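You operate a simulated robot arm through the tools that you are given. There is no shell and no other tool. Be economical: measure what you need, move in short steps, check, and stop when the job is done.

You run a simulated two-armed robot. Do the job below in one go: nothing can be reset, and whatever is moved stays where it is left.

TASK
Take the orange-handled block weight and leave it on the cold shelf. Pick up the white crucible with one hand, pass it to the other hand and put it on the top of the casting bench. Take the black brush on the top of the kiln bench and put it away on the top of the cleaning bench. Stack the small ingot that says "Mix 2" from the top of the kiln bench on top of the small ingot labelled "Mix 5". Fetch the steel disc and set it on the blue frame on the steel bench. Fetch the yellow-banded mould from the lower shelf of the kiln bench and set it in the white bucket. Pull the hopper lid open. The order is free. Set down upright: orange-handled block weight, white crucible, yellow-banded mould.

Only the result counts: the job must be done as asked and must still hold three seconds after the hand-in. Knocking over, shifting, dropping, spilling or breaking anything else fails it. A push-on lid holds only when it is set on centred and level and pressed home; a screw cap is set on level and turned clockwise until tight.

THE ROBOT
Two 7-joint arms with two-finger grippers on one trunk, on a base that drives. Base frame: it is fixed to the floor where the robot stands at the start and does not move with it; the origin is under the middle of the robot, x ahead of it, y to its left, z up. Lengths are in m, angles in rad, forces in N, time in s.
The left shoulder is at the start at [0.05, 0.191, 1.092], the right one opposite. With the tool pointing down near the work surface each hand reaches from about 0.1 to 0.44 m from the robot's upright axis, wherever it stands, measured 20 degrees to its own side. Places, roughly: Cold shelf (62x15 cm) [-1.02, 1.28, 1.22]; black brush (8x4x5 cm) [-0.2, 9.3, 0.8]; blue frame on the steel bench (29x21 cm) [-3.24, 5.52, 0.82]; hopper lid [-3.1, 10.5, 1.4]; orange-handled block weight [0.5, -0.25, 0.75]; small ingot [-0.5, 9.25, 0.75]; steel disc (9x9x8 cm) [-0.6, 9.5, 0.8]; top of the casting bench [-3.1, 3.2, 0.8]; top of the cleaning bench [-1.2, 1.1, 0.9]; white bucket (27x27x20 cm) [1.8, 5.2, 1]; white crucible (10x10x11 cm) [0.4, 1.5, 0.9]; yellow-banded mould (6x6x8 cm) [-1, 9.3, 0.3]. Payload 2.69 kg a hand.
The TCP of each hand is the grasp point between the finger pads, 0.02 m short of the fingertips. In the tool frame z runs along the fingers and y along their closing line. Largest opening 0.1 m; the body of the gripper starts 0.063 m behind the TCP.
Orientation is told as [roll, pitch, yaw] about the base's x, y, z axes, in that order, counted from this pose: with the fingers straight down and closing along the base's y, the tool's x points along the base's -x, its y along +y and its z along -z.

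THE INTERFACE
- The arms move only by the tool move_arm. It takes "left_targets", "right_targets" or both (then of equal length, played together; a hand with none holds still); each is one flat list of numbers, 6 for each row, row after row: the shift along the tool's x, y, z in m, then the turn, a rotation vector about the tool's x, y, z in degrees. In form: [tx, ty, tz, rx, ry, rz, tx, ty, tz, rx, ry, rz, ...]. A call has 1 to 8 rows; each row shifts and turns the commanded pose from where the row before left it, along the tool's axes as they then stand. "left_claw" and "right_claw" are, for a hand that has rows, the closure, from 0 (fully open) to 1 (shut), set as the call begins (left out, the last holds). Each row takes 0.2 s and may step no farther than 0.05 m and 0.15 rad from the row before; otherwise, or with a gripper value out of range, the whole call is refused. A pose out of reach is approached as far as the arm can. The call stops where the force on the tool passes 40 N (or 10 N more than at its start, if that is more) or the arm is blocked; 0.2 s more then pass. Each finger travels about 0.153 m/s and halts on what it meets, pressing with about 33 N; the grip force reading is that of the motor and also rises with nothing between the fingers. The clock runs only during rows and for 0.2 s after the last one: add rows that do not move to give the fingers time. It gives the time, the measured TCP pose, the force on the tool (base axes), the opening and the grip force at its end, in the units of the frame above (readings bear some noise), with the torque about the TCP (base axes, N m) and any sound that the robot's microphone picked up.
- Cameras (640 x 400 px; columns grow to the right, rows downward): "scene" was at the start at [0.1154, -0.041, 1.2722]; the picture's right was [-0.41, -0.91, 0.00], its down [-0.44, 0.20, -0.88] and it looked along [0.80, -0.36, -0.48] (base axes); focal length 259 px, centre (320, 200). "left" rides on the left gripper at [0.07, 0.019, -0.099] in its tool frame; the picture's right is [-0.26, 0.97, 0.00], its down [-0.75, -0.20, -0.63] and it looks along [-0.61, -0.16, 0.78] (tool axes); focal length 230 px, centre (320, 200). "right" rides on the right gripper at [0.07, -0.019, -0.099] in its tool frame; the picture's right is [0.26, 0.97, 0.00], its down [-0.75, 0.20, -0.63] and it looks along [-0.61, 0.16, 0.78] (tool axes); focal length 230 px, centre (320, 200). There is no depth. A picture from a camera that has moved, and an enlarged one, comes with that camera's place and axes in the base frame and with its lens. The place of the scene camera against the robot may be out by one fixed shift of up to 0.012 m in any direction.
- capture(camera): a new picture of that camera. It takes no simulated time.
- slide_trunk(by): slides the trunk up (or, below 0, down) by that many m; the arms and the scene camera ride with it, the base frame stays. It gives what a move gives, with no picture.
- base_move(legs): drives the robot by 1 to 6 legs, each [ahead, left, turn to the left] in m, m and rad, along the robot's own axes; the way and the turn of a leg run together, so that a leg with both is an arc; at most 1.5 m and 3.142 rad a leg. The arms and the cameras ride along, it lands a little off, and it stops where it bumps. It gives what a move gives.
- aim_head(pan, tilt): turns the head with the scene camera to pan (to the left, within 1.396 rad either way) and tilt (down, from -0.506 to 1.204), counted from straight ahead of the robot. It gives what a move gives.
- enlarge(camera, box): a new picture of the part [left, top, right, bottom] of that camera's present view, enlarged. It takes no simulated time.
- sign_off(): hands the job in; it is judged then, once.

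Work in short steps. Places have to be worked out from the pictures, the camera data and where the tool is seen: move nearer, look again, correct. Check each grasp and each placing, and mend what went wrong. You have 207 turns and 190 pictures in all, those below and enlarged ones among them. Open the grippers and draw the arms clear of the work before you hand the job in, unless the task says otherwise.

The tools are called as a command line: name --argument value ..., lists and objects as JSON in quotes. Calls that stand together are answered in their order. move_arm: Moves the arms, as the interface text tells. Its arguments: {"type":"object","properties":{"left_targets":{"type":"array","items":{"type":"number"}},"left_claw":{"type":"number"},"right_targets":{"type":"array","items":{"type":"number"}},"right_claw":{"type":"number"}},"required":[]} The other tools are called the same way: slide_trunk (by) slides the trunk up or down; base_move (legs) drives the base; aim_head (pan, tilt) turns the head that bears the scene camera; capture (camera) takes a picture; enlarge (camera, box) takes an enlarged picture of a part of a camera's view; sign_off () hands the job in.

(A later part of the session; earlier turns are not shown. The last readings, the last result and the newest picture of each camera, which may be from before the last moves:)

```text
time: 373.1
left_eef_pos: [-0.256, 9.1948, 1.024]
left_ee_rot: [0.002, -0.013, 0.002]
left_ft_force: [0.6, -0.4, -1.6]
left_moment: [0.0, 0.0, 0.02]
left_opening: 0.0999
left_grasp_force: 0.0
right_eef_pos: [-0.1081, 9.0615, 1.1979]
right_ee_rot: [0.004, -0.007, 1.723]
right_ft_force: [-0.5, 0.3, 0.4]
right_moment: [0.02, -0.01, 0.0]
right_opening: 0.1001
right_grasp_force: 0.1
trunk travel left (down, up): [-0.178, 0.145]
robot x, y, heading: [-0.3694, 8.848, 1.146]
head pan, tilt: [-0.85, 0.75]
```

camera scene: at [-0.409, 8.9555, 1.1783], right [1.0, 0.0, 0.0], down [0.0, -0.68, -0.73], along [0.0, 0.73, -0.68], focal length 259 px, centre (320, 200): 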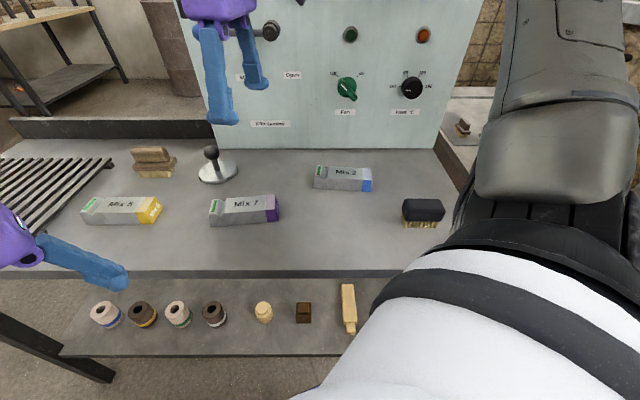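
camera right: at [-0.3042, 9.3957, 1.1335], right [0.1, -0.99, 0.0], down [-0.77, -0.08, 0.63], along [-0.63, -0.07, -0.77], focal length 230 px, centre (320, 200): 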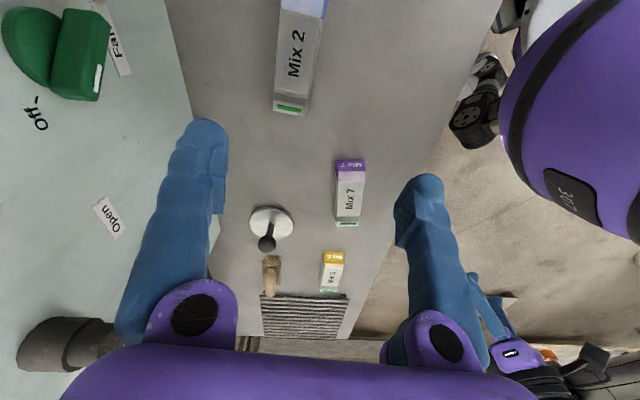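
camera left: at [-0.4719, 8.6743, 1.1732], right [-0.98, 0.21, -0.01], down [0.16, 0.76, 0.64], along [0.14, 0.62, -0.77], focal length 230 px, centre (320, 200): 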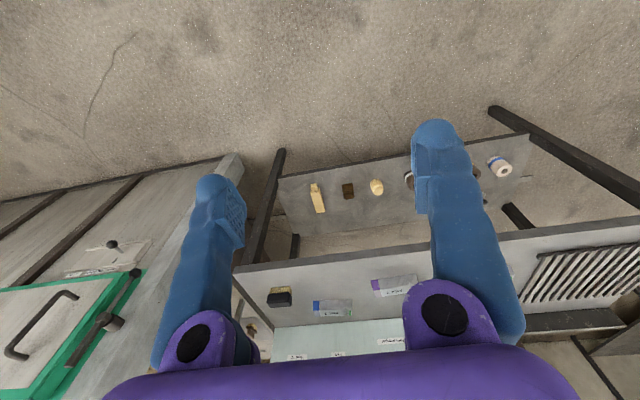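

Now align yaw (−10°) and extend the left hand over Mix 2.

move_arm --left_targets '[0, 0, 0, 0, 0, 5, 0, 0, 0, 0, 0, 5, 0.027, 0.039, 0, 0, 0, 0, 0.027, 0.039, 0, 0, 0, 0, 0.027, 0.039, 0, 0, 0, 0, 0.027, 0.039, 0, 0, 0, 0, 0.027, 0.039, 0, 0, 0, 0, 0, 0, 0, 0, 0, 0]'

slide_trunk --by -0.13

capture --camera "left"

```text
time: 374.9
left_eef_pos: [-0.2867, 9.2594, 1.024]
left_ee_rot: [0.004, -0.012, -0.168]
left_ft_force: [-0.3, -0.4, -0.6]
left_moment: [0.03, 0.0, 0.01]
left_opening: 0.1002
left_grasp_force: 0.1
left hand out of reach, approached as far as the arm can: row 4, 5, 6, 7
right_eef_pos: [-0.1089, 9.0618, 1.1991]
right_ee_rot: [0.007, -0.005, 1.72]
right_ft_force: [-0.6, -0.1, 0.1]
right_moment: [0.04, -0.04, 0.01]
right_opening: 0.1
right_grasp_force: 0.1
trunk travel left (down, up): [-0.178, 0.145]
robot x, y, heading: [-0.3704, 8.851, 1.156]
head pan, tilt: [-0.85, 0.75]
```

```text
time: 376.5
left_eef_pos: [-0.2867, 9.2592, 0.895]
left_ee_rot: [0.004, -0.012, -0.17]
left_ft_force: [-1.1, 0.1, 0.3]
left_moment: [0.0, 0.0, -0.01]
left_opening: 0.1001
left_grasp_force: 0.0
right_eef_pos: [-0.1087, 9.0619, 1.0692]
right_ee_rot: [0.005, -0.004, 1.722]
right_ft_force: [-0.1, -0.5, 0.2]
right_moment: [-0.01, 0.02, 0.01]
right_opening: 0.1003
right_grasp_force: 0.1
trunk travel left (down, up): [-0.048, 0.275]
robot x, y, heading: [-0.3719, 8.8519, 1.153]
head pan, tilt: [-0.85, 0.75]
```

```text
81 pictures are left
camera left: at [-0.354, 9.2895, 0.993], right [0.42, 0.91, 0.01], down [0.7, -0.33, 0.64], along [0.58, -0.26, -0.77], focal length 230 px, centre (320, 200)
```

left: 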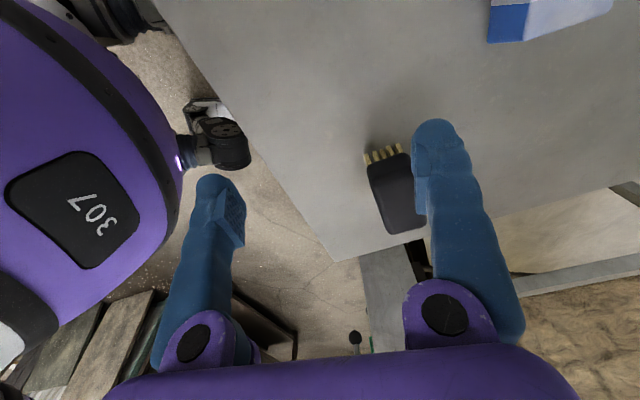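

The left hand's yaw is a bad configuration for it. The right arm was only ~2 cm short; I'll raise, turn to heading ≈2.2 (target more forward for the right shoulder, elbow still clear of the cabinet) and try again.

slide_trunk --by 0.12

base_move --legs '[[0, 0, 1.05]]'

move_arm --right_targets '[0.03, -0.02, 0.01, 0, 0, -3, 0.03, -0.02, 0.01, 0, 0, -3, 0.03, -0.02, 0.01, 0, 0, -3, 0.03, -0.02, 0.01, 0, 0, -3, 0, -0.04, 0.01, 0, 0, 0, 0, -0.04, 0.01, 0, 0, 0, 0, -0.03, 0.01, 0, 0, 0, 0, 0, 0, 0, 0, 0]'

```text
time: 378.0
left_eef_pos: [-0.2865, 9.2593, 1.0136]
left_ee_rot: [0.004, -0.012, -0.172]
left_ft_force: [1.2, 0.1, 0.6]
left_moment: [0.04, -0.01, 0.01]
left_opening: 0.0999
left_grasp_force: 0.0
right_eef_pos: [-0.1088, 9.0622, 1.1886]
right_ee_rot: [0.005, -0.006, 1.721]
right_ft_force: [0.5, -1.0, -0.2]
right_moment: [0.01, 0.0, -0.02]
right_opening: 0.0998
right_grasp_force: 0.1
trunk travel left (down, up): [-0.168, 0.155]
robot x, y, heading: [-0.3701, 8.8504, 1.151]
head pan, tilt: [-0.85, 0.75]
```

```text
time: 381.1
left_eef_pos: [-0.6862, 9.1257, 1.0132]
left_ee_rot: [0.003, -0.011, 0.884]
left_ft_force: [-0.4, -0.3, -0.1]
left_moment: [0.01, 0.01, -0.03]
left_opening: 0.1001
left_grasp_force: 0.0
right_eef_pos: [-0.4269, 9.1833, 1.187]
right_ee_rot: [0.004, -0.003, 2.775]
right_ft_force: [0.6, 0.2, -0.7]
right_moment: [-0.02, 0.01, -0.02]
right_opening: 0.1002
right_grasp_force: 0.0
trunk travel left (down, up): [-0.168, 0.155]
robot x, y, heading: [-0.3701, 8.8508, 2.204]
head pan, tilt: [-0.85, 0.75]
```

```text
time: 382.9
left_eef_pos: [-0.6858, 9.1246, 1.0129]
left_ee_rot: [0.005, -0.012, 0.886]
left_ft_force: [0.8, -0.6, 0.8]
left_moment: [0.03, 0.01, -0.02]
left_opening: 0.1
left_grasp_force: 0.1
right_eef_pos: [-0.2787, 9.3255, 1.1146]
right_ee_rot: [0.002, -0.008, 2.98]
right_ft_force: [-0.1, -0.5, -0.7]
right_moment: [0.06, -0.01, 0.03]
right_opening: 0.0997
right_grasp_force: 0.2
right hand out of reach, approached as far as the arm can: row 7
trunk travel left (down, up): [-0.168, 0.155]
robot x, y, heading: [-0.3751, 8.8451, 2.209]
head pan, tilt: [-0.85, 0.75]
```

Reach shrinks as the right hand's yaw grows. The opposite yaw sign should be better for the left arm, so I retract the right hand, turn back right, and rotate the left hand by +180° to the equivalent grip.

move_arm --right_targets '[0, 0.03, -0.01, 0, 0, 0, 0, 0.04, -0.01, 0, 0, 0, 0, 0.04, -0.01, 0, 0, 0, -0.03, 0.02, -0.01, 0, 0, 3, -0.03, 0.02, -0.01, 0, 0, 3, -0.03, 0.02, -0.01, 0, 0, 3, -0.03, 0.02, -0.01, 0, 0, 3, 0, 0, 0, 0, 0, 0]' --left_targets '[0, 0, 0, 0, 0, -8.5, 0, 0, 0, 0, 0, -8.5, 0, 0, 0, 0, 0, -8.5, 0, 0, 0, 0, 0, -8.5, 0, 0, 0, 0, 0, -8.5, 0, 0, 0, 0, 0, -8.5, 0, 0, 0, 0, 0, -8.5, 0, 0, 0, 0, 0, -8.5]'

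base_move --legs '[[0, 0, -1.0]]'

move_arm --left_targets '[0, 0, 0, 0, 0, -8.5, 0, 0, 0, 0, 0, -8.5, 0, 0, 0, 0, 0, -8.5, 0, 0, 0, 0, 0, -8.5, 0, 0, 0, 0, 0, -8.5, 0, 0, 0, 0, 0, -8.5, 0, 0, 0, 0, 0, -8.5, 0, 0, 0, 0, 0, -8.5]'

move_arm --left_targets '[0, 0, 0, 0, 0, -8.5, 0, 0, 0, 0, 0, -8.5, 0, 0, 0, 0, 0, -8.5, 0, 0, 0, 0, 0, -8.5, 0, 0, 0, 0, 0, -8.5]'

```text
time: 384.7
left_eef_pos: [-0.6861, 9.1257, 1.0134]
left_ee_rot: [-0.01, -0.007, 2.073]
left_ft_force: [0.5, -0.1, 0.8]
left_moment: [0.01, 0.0, 0.0]
left_opening: 0.0999
left_grasp_force: 0.1
right_eef_pos: [-0.4297, 9.168, 1.1855]
right_ee_rot: [0.007, -0.008, 2.773]
right_ft_force: [-0.1, 0.1, -0.8]
right_moment: [-0.01, 0.01, 0.0]
right_opening: 0.1002
right_grasp_force: 0.0
trunk travel left (down, up): [-0.168, 0.155]
robot x, y, heading: [-0.3718, 8.8454, 2.206]
head pan, tilt: [-0.85, 0.75]
```

```text
time: 387.6
left_eef_pos: [-0.3081, 9.2627, 1.0139]
left_ee_rot: [-0.01, -0.008, 1.07]
left_ft_force: [0.4, 0.7, -0.3]
left_moment: [0.01, -0.02, 0.02]
left_opening: 0.1003
left_grasp_force: 0.1
right_eef_pos: [-0.1349, 9.0702, 1.1858]
right_ee_rot: [0.007, -0.006, 1.773]
right_ft_force: [1.1, 0.0, 0.0]
right_moment: [0.01, 0.02, 0.03]
right_opening: 0.1
right_grasp_force: 0.1
trunk travel left (down, up): [-0.168, 0.155]
robot x, y, heading: [-0.3713, 8.85, 1.204]
head pan, tilt: [-0.85, 0.75]
```

```text
time: 389.4
left_eef_pos: [-0.3072, 9.2632, 1.0142]
left_ee_rot: [-0.011, 0.008, 2.261]
left_ft_force: [0.3, -0.1, 1.2]
left_moment: [0.04, 0.01, 0.02]
left_opening: 0.1002
left_grasp_force: 0.1
right_eef_pos: [-0.1348, 9.0707, 1.1864]
right_ee_rot: [0.005, -0.004, 1.773]
right_ft_force: [-0.4, 0.2, 0.9]
right_moment: [0.0, -0.01, -0.03]
right_opening: 0.1
right_grasp_force: 0.2
trunk travel left (down, up): [-0.168, 0.155]
robot x, y, heading: [-0.3691, 8.8483, 1.207]
head pan, tilt: [-0.85, 0.75]
```

```text
time: 390.6
left_eef_pos: [-0.3083, 9.2628, 1.0134]
left_ee_rot: [-0.004, 0.011, 3.0]
left_ft_force: [-1.0, -0.1, -0.1]
left_moment: [0.02, 0.01, -0.03]
left_opening: 0.1
left_grasp_force: 0.1
right_eef_pos: [-0.1344, 9.0717, 1.1868]
right_ee_rot: [0.005, -0.006, 1.774]
right_ft_force: [0.2, -0.1, -0.3]
right_moment: [0.01, -0.04, 0.06]
right_opening: 0.0999
right_grasp_force: 0.1
trunk travel left (down, up): [-0.168, 0.155]
robot x, y, heading: [-0.3716, 8.8461, 1.208]
head pan, tilt: [-0.85, 0.75]
```

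Now extend the left hand toward (−0.356,9.415).

move_arm --left_targets '[-0.017, -0.036, 0, 0, 0, 0, -0.017, -0.036, 0, 0, 0, 0, -0.017, -0.036, 0, 0, 0, 0, -0.017, -0.036, 0, 0, 0, 0, 0, 0, 0, 0, 0, 0]'

```text
time: 391.8
left_eef_pos: [-0.3552, 9.4165, 1.0147]
left_ee_rot: [-0.005, 0.011, 2.998]
left_ft_force: [0.3, 0.3, -0.1]
left_moment: [0.01, -0.03, -0.03]
left_opening: 0.1
left_grasp_force: 0.0
right_eef_pos: [-0.1343, 9.0694, 1.1863]
right_ee_rot: [0.006, -0.005, 1.773]
right_ft_force: [0.4, 0.1, 0.0]
right_moment: [0.02, 0.0, 0.02]
right_opening: 0.0999
right_grasp_force: 0.0
trunk travel left (down, up): [-0.168, 0.155]
robot x, y, heading: [-0.3705, 8.8485, 1.207]
head pan, tilt: [-0.85, 0.75]
```

Reached fully. Now lower with the trunk and check alignment.

slide_trunk --by -0.13

aim_head --pan 0.3 --tilt 0.75

capture --camera "left"

capture --camera "scene"

```text
time: 393.4
left_eef_pos: [-0.3548, 9.4153, 0.8864]
left_ee_rot: [-0.005, 0.012, 2.998]
left_ft_force: [-0.7, -0.2, -0.5]
left_moment: [-0.02, 0.0, 0.0]
left_opening: 0.1
left_grasp_force: 0.1
right_eef_pos: [-0.1354, 9.0693, 1.0557]
right_ee_rot: [0.005, -0.005, 1.773]
right_ft_force: [0.8, 0.8, -0.5]
right_moment: [-0.04, 0.02, 0.02]
right_opening: 0.1004
right_grasp_force: 0.1
trunk travel left (down, up): [-0.038, 0.285]
robot x, y, heading: [-0.3706, 8.8489, 1.215]
head pan, tilt: [-0.85, 0.75]
```

```text
time: 394.8
left_eef_pos: [-0.3534, 9.4151, 0.8838]
left_ee_rot: [-0.003, 0.011, 2.998]
left_ft_force: [0.8, -0.4, 0.2]
left_moment: [0.0, 0.0, -0.02]
left_opening: 0.0999
left_grasp_force: 0.1
right_eef_pos: [-0.135, 9.07, 1.0555]
right_ee_rot: [0.004, -0.004, 1.774]
right_ft_force: [0.4, -0.2, -0.1]
right_moment: [0.02, -0.01, -0.01]
right_opening: 0.0999
right_grasp_force: 0.0
trunk travel left (down, up): [-0.038, 0.285]
robot x, y, heading: [-0.371, 8.8496, 1.206]
head pan, tilt: [0.3, 0.75]
```

```text
80 pictures are left
camera left: at [-0.2901, 9.3872, 0.9847], right [-0.39, -0.92, -0.01], down [-0.72, 0.3, 0.62], along [-0.57, 0.25, -0.78], focal length 230 px, centre (320, 200)
```

left: 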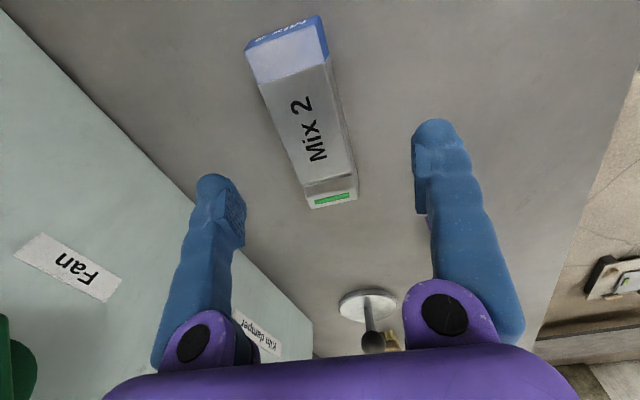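

```text
79 pictures are left
camera scene: at [-0.3592, 8.9661, 1.1383], right [1.0, -0.07, 0.0], down [-0.04, -0.68, -0.73], along [0.05, 0.73, -0.68], focal length 259 px, centre (320, 200)
```

scene: 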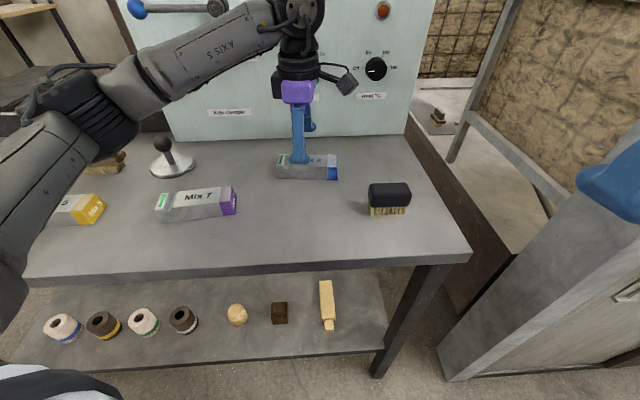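

Aligned with the ingot (centre ≈(−0.348,9.418)). Lower the trunk 3.5 cm and the arm 4.5 cm, then close.

slide_trunk --by -0.035

move_arm --left_targets '[0, 0, 0.02, 0, 0, 0, 0, 0, 0.015, 0, 0, 0, 0, 0, 0.01, 0, 0, 0, 0, 0, 0, 0, 0, 0]'

enlarge --camera "scene" --box '[240, 60, 400, 160]'

```text
time: 395.6
left_eef_pos: [-0.3538, 9.4153, 0.8488]
left_ee_rot: [-0.004, 0.014, 2.999]
left_ft_force: [-0.1, -0.1, -0.4]
left_moment: [0.0, 0.0, 0.01]
left_opening: 0.0998
left_grasp_force: 0.0
right_eef_pos: [-0.1348, 9.0707, 1.0212]
right_ee_rot: [0.006, -0.006, 1.773]
right_ft_force: [0.0, 0.0, 0.0]
right_moment: [0.01, 0.0, 0.03]
right_opening: 0.1003
right_grasp_force: 0.1
trunk travel left (down, up): [-0.003, 0.32]
robot x, y, heading: [-0.3704, 8.8485, 1.205]
head pan, tilt: [0.3, 0.75]
```

```text
time: 396.4
left_eef_pos: [-0.3527, 9.4144, 0.817]
left_ee_rot: [-0.013, 0.021, 2.996]
left_ft_force: [-3.8, -7.4, 15.7]
left_moment: [-0.95, 0.26, -0.12]
left_opening: 0.0999
left_grasp_force: 0.1
right_eef_pos: [-0.1343, 9.069, 1.0213]
right_ee_rot: [0.006, -0.007, 1.776]
right_ft_force: [-0.5, -0.2, 0.3]
right_moment: [-0.01, -0.02, -0.01]
right_opening: 0.1
right_grasp_force: 0.0
trunk travel left (down, up): [-0.003, 0.32]
robot x, y, heading: [-0.3743, 8.8464, 1.202]
head pan, tilt: [0.3, 0.75]
stopped in row 3 (left hand): the force on the tool passed its limit at 48 N (the readings are from after the stop); the commanded pose is now the measured one
```

```text
4.00 times, centred on (320, 110) of scene
camera zoom: at [-0.3596, 8.9647, 1.1036], right [1.0, -0.06, 0.0], down [-0.04, -0.68, -0.73], along [0.05, 0.73, -0.68], focal length 1036 px, centre (320, 560)
```

zoom: 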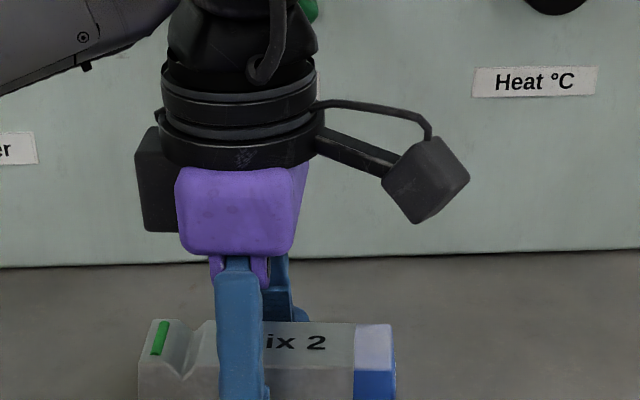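

Fingertips touched the bench (z≈0.797). Raise 5 mm and close.

move_arm --left_targets '[0, 0, -0.005, 0, 0, 0, 0, 0, 0, 0, 0, 0]'

move_arm --left_targets '[0, 0, 0, 0, 0, 0, 0, 0, 0, 0, 0, 0, 0, 0, 0, 0, 0, 0, 0, 0, 0, 0, 0, 0]' --left_claw 1

slide_trunk --by 0.1

capture --camera "left"

```text
time: 397.0
left_eef_pos: [-0.3534, 9.4156, 0.8178]
left_ee_rot: [-0.012, 0.019, 3.0]
left_ft_force: [-0.4, 0.3, 0.6]
left_moment: [0.01, 0.04, -0.01]
left_opening: 0.1001
left_grasp_force: 0.0
right_eef_pos: [-0.1351, 9.0699, 1.0207]
right_ee_rot: [0.004, -0.005, 1.772]
right_ft_force: [0.6, -0.3, 0.3]
right_moment: [-0.02, -0.02, 0.01]
right_opening: 0.1001
right_grasp_force: 0.0
trunk travel left (down, up): [-0.003, 0.32]
robot x, y, heading: [-0.3742, 8.8495, 1.207]
head pan, tilt: [0.3, 0.75]
```

```text
time: 398.0
left_eef_pos: [-0.3523, 9.4152, 0.8219]
left_ee_rot: [-0.016, 0.021, 2.997]
left_ft_force: [1.3, -2.3, 15.4]
left_moment: [-0.28, -0.06, 0.23]
left_opening: 0.0475
left_grasp_force: 33.3
right_eef_pos: [-0.1354, 9.0691, 1.0216]
right_ee_rot: [0.005, -0.005, 1.774]
right_ft_force: [-0.3, 0.1, 0.2]
right_moment: [0.03, 0.0, 0.0]
right_opening: 0.0999
right_grasp_force: 0.0
trunk travel left (down, up): [-0.003, 0.32]
robot x, y, heading: [-0.3707, 8.8488, 1.207]
head pan, tilt: [0.3, 0.75]
```

```text
time: 399.3
left_eef_pos: [-0.3528, 9.4155, 0.9187]
left_ee_rot: [-0.013, 0.02, 2.998]
left_ft_force: [-0.5, 0.3, -4.7]
left_moment: [0.01, 0.02, 0.03]
left_opening: 0.0473
left_grasp_force: 32.9
right_eef_pos: [-0.135, 9.0703, 1.1216]
right_ee_rot: [0.006, -0.004, 1.771]
right_ft_force: [-0.4, -0.4, -0.4]
right_moment: [0.0, 0.0, 0.01]
right_opening: 0.0998
right_grasp_force: 0.1
trunk travel left (down, up): [-0.103, 0.22]
robot x, y, heading: [-0.3716, 8.8511, 1.206]
head pan, tilt: [0.3, 0.75]
```

```text
77 pictures are left
camera left: at [-0.2898, 9.3878, 1.019], right [-0.39, -0.92, -0.02], down [-0.73, 0.3, 0.62], along [-0.56, 0.25, -0.79], focal length 230 px, centre (320, 200)
```

left: 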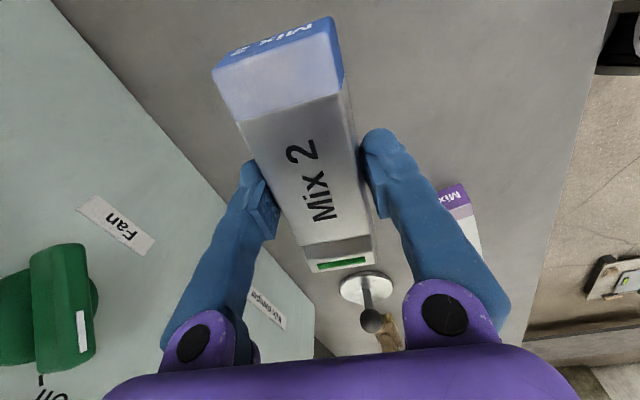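

Mix 2 is held (≈0.48 kg). Raise and drive sideways so the hand comes over Mix 5 at about (−0.795,9.32).

slide_trunk --by 0.08

base_move --legs '[[-0.186, 0.403, 0]]'

capture --camera "left"

capture --camera "scene"

```text
time: 400.5
left_eef_pos: [-0.3543, 9.4162, 0.9988]
left_ee_rot: [-0.013, 0.019, 2.999]
left_ft_force: [0.5, -0.3, -5.3]
left_moment: [0.01, -0.02, 0.01]
left_opening: 0.0476
left_grasp_force: 33.7
right_eef_pos: [-0.1334, 9.0706, 1.1998]
right_ee_rot: [0.004, -0.005, 1.774]
right_ft_force: [-0.5, 0.0, -0.5]
right_moment: [-0.02, 0.02, 0.03]
right_opening: 0.1
right_grasp_force: 0.0
trunk travel left (down, up): [-0.183, 0.14]
robot x, y, heading: [-0.3754, 8.8539, 1.208]
head pan, tilt: [0.3, 0.75]
```

```text
time: 404.6
left_eef_pos: [-0.7968, 9.3869, 0.9987]
left_ee_rot: [-0.014, 0.02, 2.997]
left_ft_force: [-1.0, 0.7, -6.0]
left_moment: [-0.01, 0.03, -0.03]
left_opening: 0.0476
left_grasp_force: 33.0
right_eef_pos: [-0.5791, 9.0406, 1.2019]
right_ee_rot: [0.004, -0.003, 1.773]
right_ft_force: [0.1, -0.1, -0.5]
right_moment: [0.01, -0.02, -0.01]
right_opening: 0.1002
right_grasp_force: 0.0
trunk travel left (down, up): [-0.183, 0.14]
robot x, y, heading: [-0.8147, 8.8203, 1.203]
head pan, tilt: [0.3, 0.75]
```

```text
76 pictures are left
camera left: at [-0.7341, 9.3584, 1.0994], right [-0.39, -0.92, -0.02], down [-0.73, 0.3, 0.62], along [-0.56, 0.26, -0.79], focal length 230 px, centre (320, 200)
```

left: 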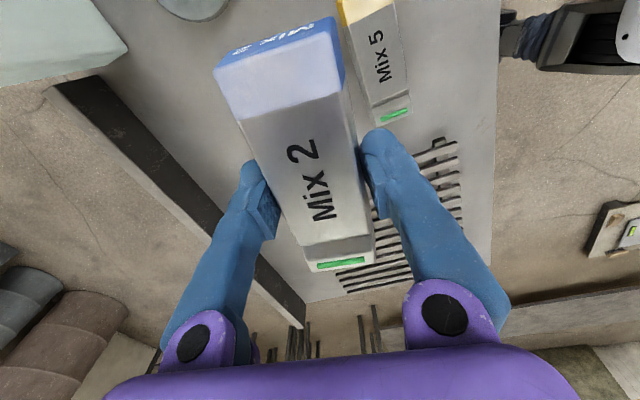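

```text
75 pictures are left
camera scene: at [-0.804, 8.9374, 1.2833], right [1.0, -0.07, 0.0], down [-0.05, -0.68, -0.73], along [0.05, 0.73, -0.68], focal length 259 px, centre (320, 200)
```

scene: 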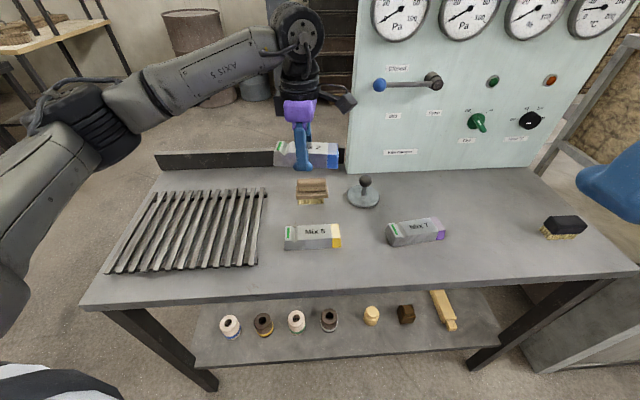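

Mix 5 centre ≈(−0.790,9.323), yaw ≈−1°. Shift the hand 6.5 cm back, rotate 7° to align, and lower the trunk 10 cm; then check.

move_arm --left_targets '[0.006, 0.032, 0, 0, 0, -3.5, 0.006, 0.032, 0, 0, 0, -3.5, 0, 0, 0, 0, 0, 0]'

slide_trunk --by -0.09

enlarge --camera "scene" --box '[220, 110, 420, 235]'

enlarge --camera "left" --box '[160, 0, 480, 200]'

```text
time: 405.4
left_eef_pos: [-0.7931, 9.3227, 0.9977]
left_ee_rot: [-0.009, 0.021, 3.12]
left_ft_force: [0.3, -0.6, -4.8]
left_moment: [0.03, 0.05, 0.02]
left_opening: 0.0476
left_grasp_force: 33.1
right_eef_pos: [-0.5789, 9.0415, 1.1996]
right_ee_rot: [0.004, -0.005, 1.775]
right_ft_force: [0.4, 0.1, 0.5]
right_moment: [-0.01, 0.02, 0.01]
right_opening: 0.1001
right_grasp_force: 0.1
trunk travel left (down, up): [-0.183, 0.14]
robot x, y, heading: [-0.8148, 8.8201, 1.199]
head pan, tilt: [0.3, 0.75]
```

```text
time: 406.6
left_eef_pos: [-0.7931, 9.3232, 0.907]
left_ee_rot: [-0.011, 0.022, 3.12]
left_ft_force: [0.1, -0.3, -4.8]
left_moment: [0.02, 0.04, 0.01]
left_opening: 0.0475
left_grasp_force: 33.2
right_eef_pos: [-0.5799, 9.0417, 1.1109]
right_ee_rot: [0.005, -0.004, 1.775]
right_ft_force: [-0.9, -0.7, 0.0]
right_moment: [0.04, 0.03, 0.01]
right_opening: 0.1002
right_grasp_force: 0.0
trunk travel left (down, up): [-0.093, 0.23]
robot x, y, heading: [-0.8136, 8.8229, 1.204]
head pan, tilt: [0.3, 0.75]
```

```text
3.20 times, centred on (320, 172) of scene
camera zoom: at [-0.8039, 8.9371, 1.1933], right [1.0, -0.07, 0.0], down [-0.05, -0.68, -0.73], along [0.05, 0.73, -0.68], focal length 829 px, centre (320, 288)
```

zoom: 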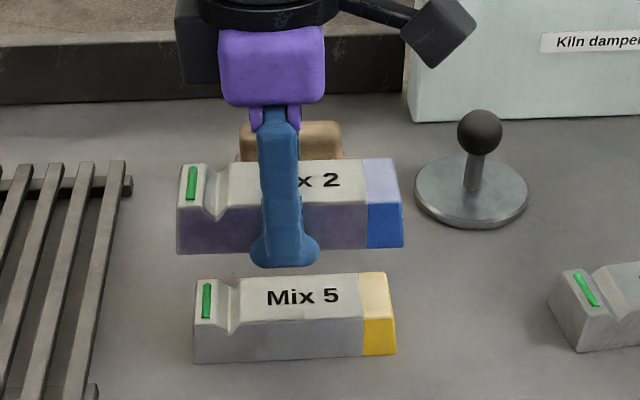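

```text
2.00 times, centred on (320, 100) of left
camera zoom: at [-0.7262, 9.3021, 1.0085], right [-0.28, -0.96, -0.01], down [-0.76, 0.21, 0.62], along [-0.59, 0.18, -0.79], focal length 460 px, centre (320, 400)
```

zoom: 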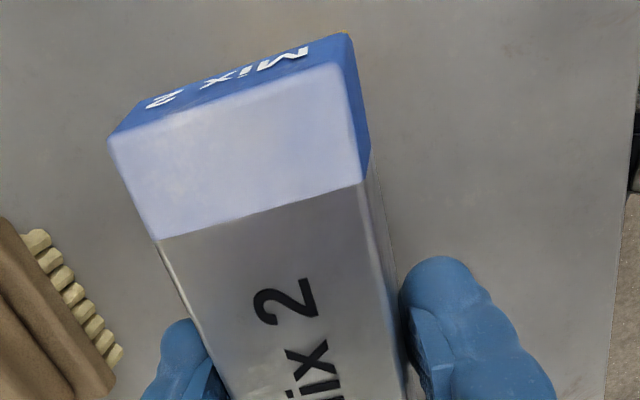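

Alignment is excellent (both centres at x≈−0.793, y≈9.32). Lower 3 cm with the trunk and then finely to contact.

slide_trunk --by -0.03

move_arm --left_targets '[0, 0, 0.004, 0, 0, 0, 0, 0, 0.004, 0, 0, 0, 0, 0, 0.004, 0, 0, 0, 0, 0, 0, 0, 0, 0]'

enlarge --camera "scene" --box '[220, 110, 420, 235]'

```text
time: 407.4
left_eef_pos: [-0.7927, 9.3227, 0.8778]
left_ee_rot: [-0.011, 0.02, 3.119]
left_ft_force: [-1.0, -0.2, -3.7]
left_moment: [-0.02, 0.05, 0.0]
left_opening: 0.0476
left_grasp_force: 32.7
right_eef_pos: [-0.5795, 9.0405, 1.0814]
right_ee_rot: [0.006, -0.005, 1.774]
right_ft_force: [0.8, 0.6, -0.6]
right_moment: [0.04, 0.0, -0.02]
right_opening: 0.0997
right_grasp_force: 0.0
trunk travel left (down, up): [-0.063, 0.26]
robot x, y, heading: [-0.816, 8.818, 1.205]
head pan, tilt: [0.3, 0.75]
```

```text
time: 408.4
left_eef_pos: [-0.7941, 9.3238, 0.8647]
left_ee_rot: [-0.011, 0.021, 3.119]
left_ft_force: [1.5, -0.2, -5.7]
left_moment: [-0.01, 0.0, -0.02]
left_opening: 0.0475
left_grasp_force: 33.0
right_eef_pos: [-0.5802, 9.0419, 1.0801]
right_ee_rot: [0.006, -0.006, 1.774]
right_ft_force: [-0.3, -1.2, 0.6]
right_moment: [0.0, 0.0, 0.02]
right_opening: 0.0998
right_grasp_force: 0.1
trunk travel left (down, up): [-0.063, 0.26]
robot x, y, heading: [-0.8175, 8.8245, 1.206]
head pan, tilt: [0.3, 0.75]
```

```text
3.20 times, centred on (320, 172) of scene
camera zoom: at [-0.8039, 8.9373, 1.1633], right [1.0, -0.07, 0.0], down [-0.05, -0.68, -0.73], along [0.05, 0.73, -0.68], focal length 829 px, centre (320, 288)
```

zoom: 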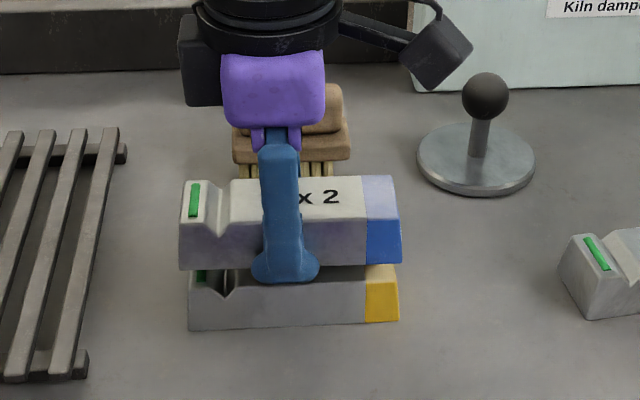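

Still just above; continue lowering in 3 mm steps.

move_arm --left_targets '[0, 0, 0.003, 0, 0, 0, 0, 0, 0.003, 0, 0, 0, 0, 0, 0.003, 0, 0, 0, 0, 0, 0.003, 0, 0, 0, 0, 0, 0, 0, 0, 0]'

```text
time: 409.6
left_eef_pos: [-0.7911, 9.323, 0.8536]
left_ee_rot: [-0.012, 0.021, 3.119]
left_ft_force: [-0.4, -0.1, -4.7]
left_moment: [0.01, 0.0, -0.01]
left_opening: 0.0474
left_grasp_force: 32.8
right_eef_pos: [-0.5789, 9.0415, 1.0797]
right_ee_rot: [0.005, -0.005, 1.773]
right_ft_force: [-0.4, 0.2, -0.1]
right_moment: [0.0, 0.0, 0.02]
right_opening: 0.1002
right_grasp_force: 0.0
trunk travel left (down, up): [-0.063, 0.26]
robot x, y, heading: [-0.8178, 8.8212, 1.204]
head pan, tilt: [0.3, 0.75]
```

Not yet in contact at 0.854. Continue.

move_arm --left_targets '[0, 0, 0.003, 0, 0, 0, 0, 0, 0.003, 0, 0, 0, 0, 0, 0.003, 0, 0, 0, 0, 0, 0, 0, 0, 0]'

enlarge --camera "scene" --box '[250, 130, 390, 217]'

```text
time: 410.4
left_eef_pos: [-0.7906, 9.3248, 0.8528]
left_ee_rot: [-0.023, 0.031, 3.121]
left_ft_force: [-2.3, -2.8, 16.0]
left_moment: [-0.19, 0.64, 0.02]
left_opening: 0.0479
left_grasp_force: 32.5
right_eef_pos: [-0.5798, 9.041, 1.0814]
right_ee_rot: [0.004, -0.006, 1.773]
right_ft_force: [-0.7, 0.2, -0.3]
right_moment: [0.0, -0.03, 0.02]
right_opening: 0.0999
right_grasp_force: 0.1
trunk travel left (down, up): [-0.063, 0.26]
robot x, y, heading: [-0.8173, 8.824, 1.204]
head pan, tilt: [0.3, 0.75]
stopped in row 4 (left hand): the force on the tool passed its limit at 41 N (the readings are from after the stop); the commanded pose is now the measured one
```

```text
4.57 times, centred on (320, 174) of scene
camera zoom: at [-0.8042, 8.9357, 1.1633], right [1.0, -0.07, 0.0], down [-0.04, -0.68, -0.73], along [0.05, 0.73, -0.68], focal length 1185 px, centre (320, 321)
```

zoom: 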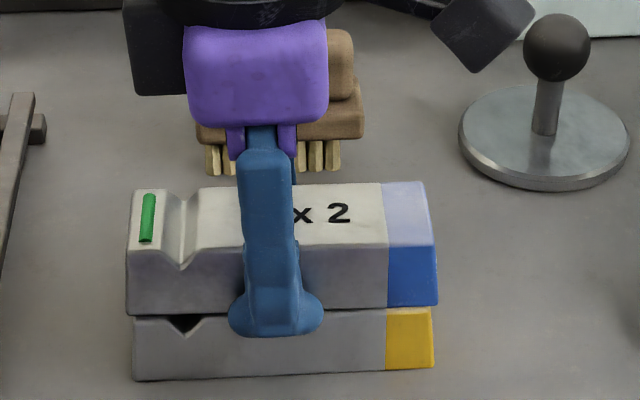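

Seated on Mix 5. Open to ~7 cm and raise straight up with the trunk.

move_arm --left_targets '[0, 0, 0, 0, 0, 0, 0, 0, 0, 0, 0, 0]' --left_claw 0.3

slide_trunk --by 0.14

capture --camera "scene"

```text
time: 411.0
left_eef_pos: [-0.7925, 9.3247, 0.8492]
left_ee_rot: [-0.018, 0.028, 3.123]
left_ft_force: [0.5, 0.3, -0.8]
left_moment: [0.01, 0.02, -0.02]
left_opening: 0.07
left_grasp_force: 0.0
right_eef_pos: [-0.5796, 9.0402, 1.0805]
right_ee_rot: [0.006, -0.006, 1.774]
right_ft_force: [0.0, -0.8, -0.3]
right_moment: [-0.01, 0.02, 0.02]
right_opening: 0.0999
right_grasp_force: 0.2
trunk travel left (down, up): [-0.063, 0.26]
robot x, y, heading: [-0.8133, 8.8195, 1.205]
head pan, tilt: [0.3, 0.75]
```

```text
time: 412.6
left_eef_pos: [-0.7907, 9.3245, 0.9891]
left_ee_rot: [-0.019, 0.029, 3.121]
left_ft_force: [0.1, 0.1, -0.5]
left_moment: [0.0, 0.0, 0.0]
left_opening: 0.0697
left_grasp_force: 0.1
right_eef_pos: [-0.5791, 9.0418, 1.2206]
right_ee_rot: [0.005, -0.005, 1.773]
right_ft_force: [0.6, 0.5, 0.0]
right_moment: [0.01, 0.04, 0.02]
right_opening: 0.1
right_grasp_force: 0.0
trunk travel left (down, up): [-0.203, 0.12]
robot x, y, heading: [-0.8161, 8.8202, 1.203]
head pan, tilt: [0.3, 0.75]
```

```text
70 pictures are left
camera scene: at [-0.804, 8.9371, 1.3032], right [1.0, -0.07, 0.0], down [-0.04, -0.68, -0.73], along [0.05, 0.73, -0.68], focal length 259 px, centre (320, 200)
```

scene: 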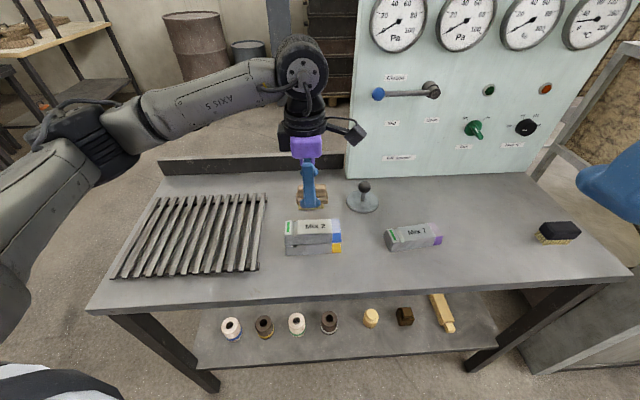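

Ingots stacked. Next the yellow-banded mould on the lower shelf. I lift/retract the left hand, untwist both wrists to neutral, and reposition in front of it.

move_arm --left_targets '[0, 0.02, -0.04, 0, 0, 0, 0, 0.03, -0.04, 0, 0, 0, 0, 0.03, -0.04, 0, 0, 0, 0, 0.03, -0.04, 0, 0, 0, 0, 0.02, -0.03, 0, 0, 8.4, 0, 0, 0, 0, 0, 8.4, 0, 0, 0, 0, 0, 8.4, 0, 0, 0, 0, 0, 8.4]' --right_targets '[0, 0, 0, 0, 0, 8, 0, 0, 0, 0, 0, 8, 0, 0, 0, 0, 0, 8, 0, 0, 0, 0, 0, 8, 0, 0, 0, 0, 0, 0, 0, 0, 0, 0, 0, 0, 0, 0, 0, 0, 0, 0, 0, 0, 0, 0, 0, 0]'

move_arm --left_targets '[0, 0, 0, 0, 0, 8.4, 0, 0, 0, 0, 0, 8.4, 0, 0, 0, 0, 0, 8.4, 0, 0, 0, 0, 0, 8.4, 0, 0, 0, 0, 0, 8.4, 0, 0, 0, 0, 0, 8.4, 0, 0, 0, 0, 0, 8.4, 0, 0, 0, 0, 0, 8.4]'

base_move --legs '[[-0.08, 0, 0.366], [0, 0.27, 0]]'

aim_head --pan -0.25 --tilt 0.95

capture --camera "scene"

```text
time: 414.4
left_eef_pos: [-0.8001, 9.191, 1.1778]
left_ee_rot: [-0.032, 0.013, 2.535]
left_ft_force: [-0.1, 0.0, 0.7]
left_moment: [-0.01, -0.01, 0.01]
left_opening: 0.07
left_grasp_force: 0.0
right_eef_pos: [-0.579, 9.042, 1.2207]
right_ee_rot: [0.008, -0.003, 1.215]
right_ft_force: [-0.5, -0.8, -0.3]
right_moment: [-0.01, -0.02, -0.01]
right_opening: 0.0999
right_grasp_force: 0.1
trunk travel left (down, up): [-0.203, 0.12]
robot x, y, heading: [-0.8138, 8.8204, 1.205]
head pan, tilt: [0.3, 0.75]
```

```text
time: 416.2
left_eef_pos: [-0.7987, 9.1904, 1.1764]
left_ee_rot: [-0.024, -0.025, 1.361]
left_ft_force: [0.3, 0.1, -0.1]
left_moment: [0.03, -0.01, 0.0]
left_opening: 0.0701
left_grasp_force: 0.0
right_eef_pos: [-0.5796, 9.0414, 1.2202]
right_ee_rot: [0.005, -0.001, 1.217]
right_ft_force: [0.5, 0.8, -0.1]
right_moment: [0.01, -0.02, -0.02]
right_opening: 0.1002
right_grasp_force: 0.1
trunk travel left (down, up): [-0.203, 0.12]
robot x, y, heading: [-0.8196, 8.8221, 1.207]
head pan, tilt: [0.3, 0.75]
```

```text
time: 420.3
left_eef_pos: [-1.2166, 9.0954, 1.1777]
left_ee_rot: [-0.024, -0.023, 1.726]
left_ft_force: [0.9, 0.2, -1.0]
left_moment: [0.02, -0.04, -0.02]
left_opening: 0.07
left_grasp_force: 0.0
right_eef_pos: [-0.9563, 9.0322, 1.2212]
right_ee_rot: [0.007, -0.003, 1.574]
right_ft_force: [0.0, -0.2, 0.0]
right_moment: [0.01, -0.01, 0.0]
right_opening: 0.1
right_grasp_force: 0.1
trunk travel left (down, up): [-0.203, 0.12]
robot x, y, heading: [-1.1002, 8.7463, 1.57]
head pan, tilt: [0.3, 0.75]
```

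```text
time: 421.3
left_eef_pos: [-1.2162, 9.0952, 1.1772]
left_ee_rot: [-0.024, -0.023, 1.725]
left_ft_force: [-0.6, 0.6, -0.4]
left_moment: [-0.01, -0.01, -0.01]
left_opening: 0.0699
left_grasp_force: 0.0
right_eef_pos: [-0.9562, 9.0326, 1.2205]
right_ee_rot: [0.007, -0.001, 1.577]
right_ft_force: [0.1, -0.5, -0.3]
right_moment: [-0.01, -0.01, -0.02]
right_opening: 0.1002
right_grasp_force: 0.0
trunk travel left (down, up): [-0.203, 0.12]
robot x, y, heading: [-1.1002, 8.7419, 1.569]
head pan, tilt: [-0.25, 0.949]
```

```text
69 pictures are left
camera scene: at [-1.0894, 8.8494, 1.2878], right [0.97, -0.25, 0.0], down [-0.2, -0.79, -0.58], along [0.15, 0.56, -0.81], focal length 259 px, centre (320, 200)
```

scene: 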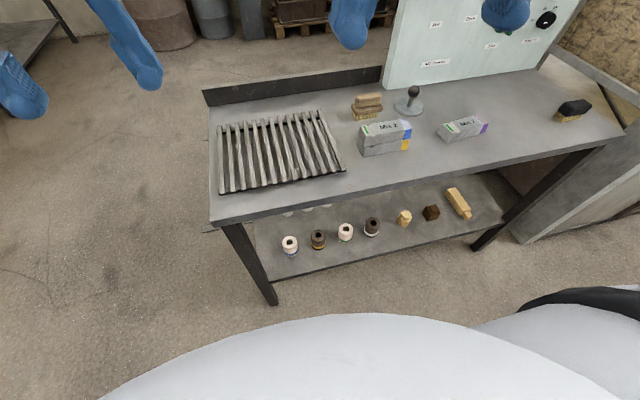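

Yellow-banded mould: top centre ≈(−0.968,9.325,0.374), shelf z≈0.294. I lower the trunk fully, pitch the right hand forward ~45°, and lower it in front of the bench.

slide_trunk --by -0.2

move_arm --right_targets '[0.02, 0, 0, 0, -8.5, 0, 0.02, 0, 0, 0, -8.5, 0, 0, 0, 0, 0, -8.5, 0, 0, 0, 0, 0, -8.5, 0, 0, 0, 0, 0, -8.5, 0, 0.034, 0, 0.036, 0, 0, 0, 0.034, 0, 0.036, 0, 0, 0, 0.034, 0, 0.036, 0, 0, 0]'

move_arm --right_targets '[0.034, 0, 0.036, 0, 0, 0, 0.034, 0, 0.036, 0, 0, 0, 0.034, 0, 0.036, 0, 0, 0, 0.034, 0, 0.036, 0, 0, 0, 0.034, 0, 0.036, 0, 0, 0, 0.034, 0, 0.036, 0, 0, 0, 0, 0, 0, 0, 0, 0]'

```text
time: 423.5
left_eef_pos: [-1.2155, 9.0949, 0.9775]
left_ee_rot: [-0.025, -0.025, 1.726]
left_ft_force: [0.3, -0.3, 0.5]
left_moment: [-0.01, 0.01, 0.04]
left_opening: 0.07
left_grasp_force: 0.1
right_eef_pos: [-0.9563, 9.0313, 1.0222]
right_ee_rot: [0.005, -0.002, 1.575]
right_ft_force: [0.1, 1.0, 0.2]
right_moment: [0.01, -0.01, -0.03]
right_opening: 0.1
right_grasp_force: 0.1
trunk travel left (down, up): [-0.003, 0.32]
robot x, y, heading: [-1.0984, 8.7415, 1.569]
head pan, tilt: [-0.25, 0.949]
```

```text
time: 424.2
left_eef_pos: [-1.2164, 9.0961, 0.9764]
left_ee_rot: [-0.025, -0.024, 1.728]
left_ft_force: [0.4, -0.2, 0.6]
left_moment: [-0.01, -0.02, 0.01]
left_opening: 0.0702
left_grasp_force: 0.1
right_eef_pos: [-0.923, 9.0257, 0.9997]
right_ee_rot: [0.033, -0.234, 1.39]
right_ft_force: [-1.1, -0.4, -0.3]
right_moment: [0.0, -0.03, -0.03]
right_opening: 0.1001
right_grasp_force: 0.0
trunk travel left (down, up): [-0.003, 0.32]
robot x, y, heading: [-1.1003, 8.742, 1.571]
head pan, tilt: [-0.25, 0.949]
stopped in row 3 (right hand): the arm was blocked; the commanded pose is now the measured one
```

```text
time: 425.8
left_eef_pos: [-1.2166, 9.0958, 0.9773]
left_ee_rot: [-0.024, -0.025, 1.726]
left_ft_force: [0.5, 1.4, 1.2]
left_moment: [-0.03, 0.01, -0.03]
left_opening: 0.07
left_grasp_force: 0.0
right_eef_pos: [-0.9785, 8.9781, 0.881]
right_ee_rot: [0.032, -0.233, 1.387]
right_ft_force: [0.0, 0.5, -1.0]
right_moment: [-0.03, -0.01, -0.03]
right_opening: 0.1
right_grasp_force: 0.1
right hand out of reach, approached as far as the arm can: row 3, 4, 5, 6
trunk travel left (down, up): [-0.003, 0.32]
robot x, y, heading: [-1.0982, 8.742, 1.568]
head pan, tilt: [-0.25, 0.949]
```

The hand was too close to the body and got blocked. I back the robot off 0.28 m so the arm can work farther out, straighten yaw, extend, then tilt and lower.

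base_move --legs '[[-0.28, 0, 0]]'

move_arm --right_targets '[-0.04, 0, 0.01, 0, 0, -5, -0.04, 0, 0.01, 0, 0, -5, -0.04, 0, 0.01, 0, 0, 0, -0.04, 0, 0.01, 0, 0, 0, -0.03, 0, 0.007, 0, -8, 0, 0, 0, 0, 0, -8, 0, 0, 0, 0, 0, -8, 0, 0, 0, 0, 0, -8, 0]'

move_arm --right_targets '[0.034, 0, 0.036, 0, 0, 0, 0.034, 0, 0.036, 0, 0, 0, 0.034, 0, 0.036, 0, 0, 0, 0.034, 0, 0.036, 0, 0, 0, 0.034, 0, 0.036, 0, 0, 0, 0.034, 0, 0.036, 0, 0, 0, 0, 0, 0, 0, 0, 0]'

```text
time: 427.8
left_eef_pos: [-1.2162, 8.8151, 0.9764]
left_ee_rot: [-0.024, -0.025, 1.729]
left_ft_force: [0.3, -0.1, -0.2]
left_moment: [-0.02, -0.01, 0.05]
left_opening: 0.0699
left_grasp_force: 0.1
right_eef_pos: [-0.9786, 8.6976, 0.8809]
right_ee_rot: [0.032, -0.234, 1.386]
right_ft_force: [-0.5, -0.4, -0.2]
right_moment: [0.01, 0.02, 0.0]
right_opening: 0.1001
right_grasp_force: 0.1
trunk travel left (down, up): [-0.003, 0.32]
robot x, y, heading: [-1.1046, 8.4597, 1.566]
head pan, tilt: [-0.25, 0.949]
```

```text
time: 429.6
left_eef_pos: [-1.2157, 8.8161, 0.9767]
left_ee_rot: [-0.024, -0.023, 1.725]
left_ft_force: [-0.6, 0.1, -0.4]
left_moment: [-0.03, 0.04, -0.05]
left_opening: 0.07
left_grasp_force: 0.1
right_eef_pos: [-0.9682, 8.8933, 0.8807]
right_ee_rot: [-0.012, -0.795, 1.574]
right_ft_force: [0.1, 0.2, 0.2]
right_moment: [0.01, 0.01, 0.0]
right_opening: 0.0998
right_grasp_force: 0.1
trunk travel left (down, up): [-0.003, 0.32]
robot x, y, heading: [-1.1017, 8.4636, 1.568]
head pan, tilt: [-0.25, 0.949]
```

```text
time: 431.2
left_eef_pos: [-1.218, 8.8153, 0.9778]
left_ee_rot: [-0.024, -0.024, 1.725]
left_ft_force: [0.6, -0.1, 0.0]
left_moment: [0.02, 0.0, -0.01]
left_opening: 0.07
left_grasp_force: 0.0
right_eef_pos: [-0.8787, 8.9088, 0.6582]
right_ee_rot: [-0.015, -0.796, 1.574]
right_ft_force: [-0.1, -0.3, -1.1]
right_moment: [0.0, 0.01, -0.02]
right_opening: 0.1001
right_grasp_force: 0.0
right hand out of reach, approached as far as the arm can: row 3, 4, 5, 6
trunk travel left (down, up): [-0.003, 0.32]
robot x, y, heading: [-1.102, 8.4598, 1.568]
head pan, tilt: [-0.25, 0.949]
```

The arm stops at z≈0.66 in this pose. I test other pitches: first tilt further toward horizontal while continuing down.

move_arm --right_targets '[0, 0, 0, 0, -8.5, 0, 0, 0, 0, 0, -8.5, 0, 0, 0, 0, 0, -8.5, 0, 0.048, 0, 0.014, 0, 0, 0, 0.048, 0, 0.014, 0, 0, 0, 0.048, 0, 0.014, 0, 0, 0, 0.048, 0, 0.014, 0, 0, 0, 0, 0, 0, 0, 0, 0]'

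capture --camera "scene"

```text
time: 433.0
left_eef_pos: [-1.2163, 8.8165, 0.9768]
left_ee_rot: [-0.025, -0.025, 1.726]
left_ft_force: [-0.5, 0.1, 0.7]
left_moment: [-0.01, 0.0, 0.03]
left_opening: 0.0697
left_grasp_force: 0.0
right_eef_pos: [-0.9099, 8.9431, 0.7843]
right_ee_rot: [-0.05, -1.163, 1.592]
right_ft_force: [0.1, 0.6, -0.2]
right_moment: [0.0, 0.06, -0.01]
right_opening: 0.1002
right_grasp_force: 0.0
right hand out of reach, approached as far as the arm can: row 1, 2, 3, 4, 5, 6, 7
trunk travel left (down, up): [-0.003, 0.32]
robot x, y, heading: [-1.1011, 8.4615, 1.569]
head pan, tilt: [-0.25, 0.949]
```

```text
68 pictures are left
camera scene: at [-1.0904, 8.5693, 1.0878], right [0.97, -0.25, 0.0], down [-0.2, -0.79, -0.58], along [0.15, 0.56, -0.81], focal length 259 px, centre (320, 200)
```

scene: 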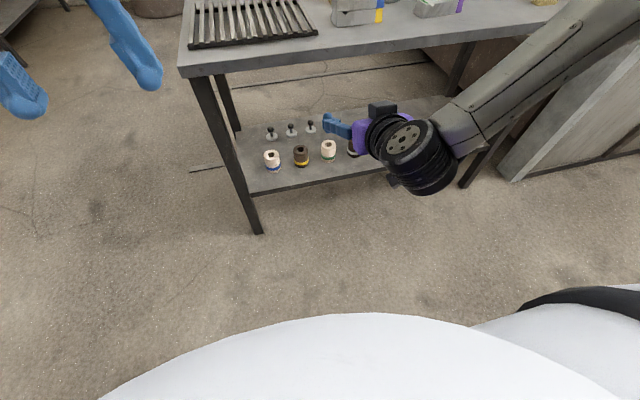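

Closer to horizontal is worse, so a steeper tool is better. I bring the pitch back to ~28° and test how low it goes.

move_arm --right_targets '[0, 0, 0, 0, 8, 0, 0, 0, 0, 0, 8, 0, 0, 0, 0, 0, 8, 0, 0, 0, 0, 0, 8, 0, 0, 0, 0, 0, 7, 0, 0.0235, 0, 0.044, 0, 0, 0, 0.0235, 0, 0.044, 0, 0, 0, 0.0235, 0, 0.044, 0, 0, 0]'

move_arm --right_targets '[0.0235, 0, 0.044, 0, 0, 0, 0.0235, 0, 0.044, 0, 0, 0, 0.0235, 0, 0.044, 0, 0, 0, 0.0235, 0, 0.044, 0, 0, 0, 0.0235, 0, 0.044, 0, 0, 0, 0, 0, 0, 0, 0, 0]'

```text
time: 434.8
left_eef_pos: [-1.2166, 8.8159, 0.977]
left_ee_rot: [-0.025, -0.025, 1.726]
left_ft_force: [-0.4, -0.2, 0.6]
left_moment: [0.0, 0.04, 0.02]
left_opening: 0.0702
left_grasp_force: 0.0
right_eef_pos: [-0.8932, 8.9396, 0.6479]
right_ee_rot: [-0.016, -0.497, 1.566]
right_ft_force: [-0.6, -0.4, 1.0]
right_moment: [0.02, 0.01, 0.0]
right_opening: 0.1
right_grasp_force: 0.2
right hand out of reach, approached as far as the arm can: row 8
trunk travel left (down, up): [-0.003, 0.32]
robot x, y, heading: [-1.099, 8.4626, 1.565]
head pan, tilt: [-0.25, 0.949]
```

```text
time: 436.2
left_eef_pos: [-1.2174, 8.8145, 0.9769]
left_ee_rot: [-0.025, -0.025, 1.726]
left_ft_force: [-0.4, -0.2, 0.4]
left_moment: [-0.02, 0.0, 0.03]
left_opening: 0.0696
left_grasp_force: 0.1
right_eef_pos: [-0.7927, 8.91, 0.5696]
right_ee_rot: [-0.017, -0.499, 1.566]
right_ft_force: [-0.2, 0.1, 0.1]
right_moment: [0.03, -0.02, 0.01]
right_opening: 0.1
right_grasp_force: 0.1
right hand out of reach, approached as far as the arm can: row 1, 2, 3, 4, 5
trunk travel left (down, up): [-0.003, 0.32]
robot x, y, heading: [-1.0997, 8.4621, 1.573]
head pan, tilt: [-0.25, 0.949]
```

Lower works better farther out to the right side. I move the hand outward and continue down to find the limit.

move_arm --right_targets '[0.0, -0.04, 0.0, 0, 0, 0, 0.0, -0.04, 0.0, 0, 0, 0, 0.0235, -0.01, 0.043, 0, 0, 0, 0.0235, -0.01, 0.043, 0, 0, 0, 0.0235, -0.01, 0.043, 0, 0, 0, 0.0235, -0.01, 0.043, 0, 0, 0, 0.0235, -0.01, 0.043, 0, 0, 0, 0, 0, 0, 0, 0, 0]'

```text
time: 438.0
left_eef_pos: [-1.2158, 8.8155, 0.9773]
left_ee_rot: [-0.025, -0.024, 1.724]
left_ft_force: [-0.6, 0.5, 0.4]
left_moment: [-0.03, -0.03, -0.01]
left_opening: 0.0698
left_grasp_force: 0.1
right_eef_pos: [-0.6189, 8.873, 0.5228]
right_ee_rot: [-0.016, -0.498, 1.566]
right_ft_force: [-0.4, 0.8, 0.3]
right_moment: [0.04, -0.04, 0.01]
right_opening: 0.1
right_grasp_force: 0.1
right hand out of reach, approached as far as the arm can: row 3, 4, 5, 6, 7
trunk travel left (down, up): [-0.003, 0.32]
robot x, y, heading: [-1.103, 8.4642, 1.568]
head pan, tilt: [-0.25, 0.949]
```

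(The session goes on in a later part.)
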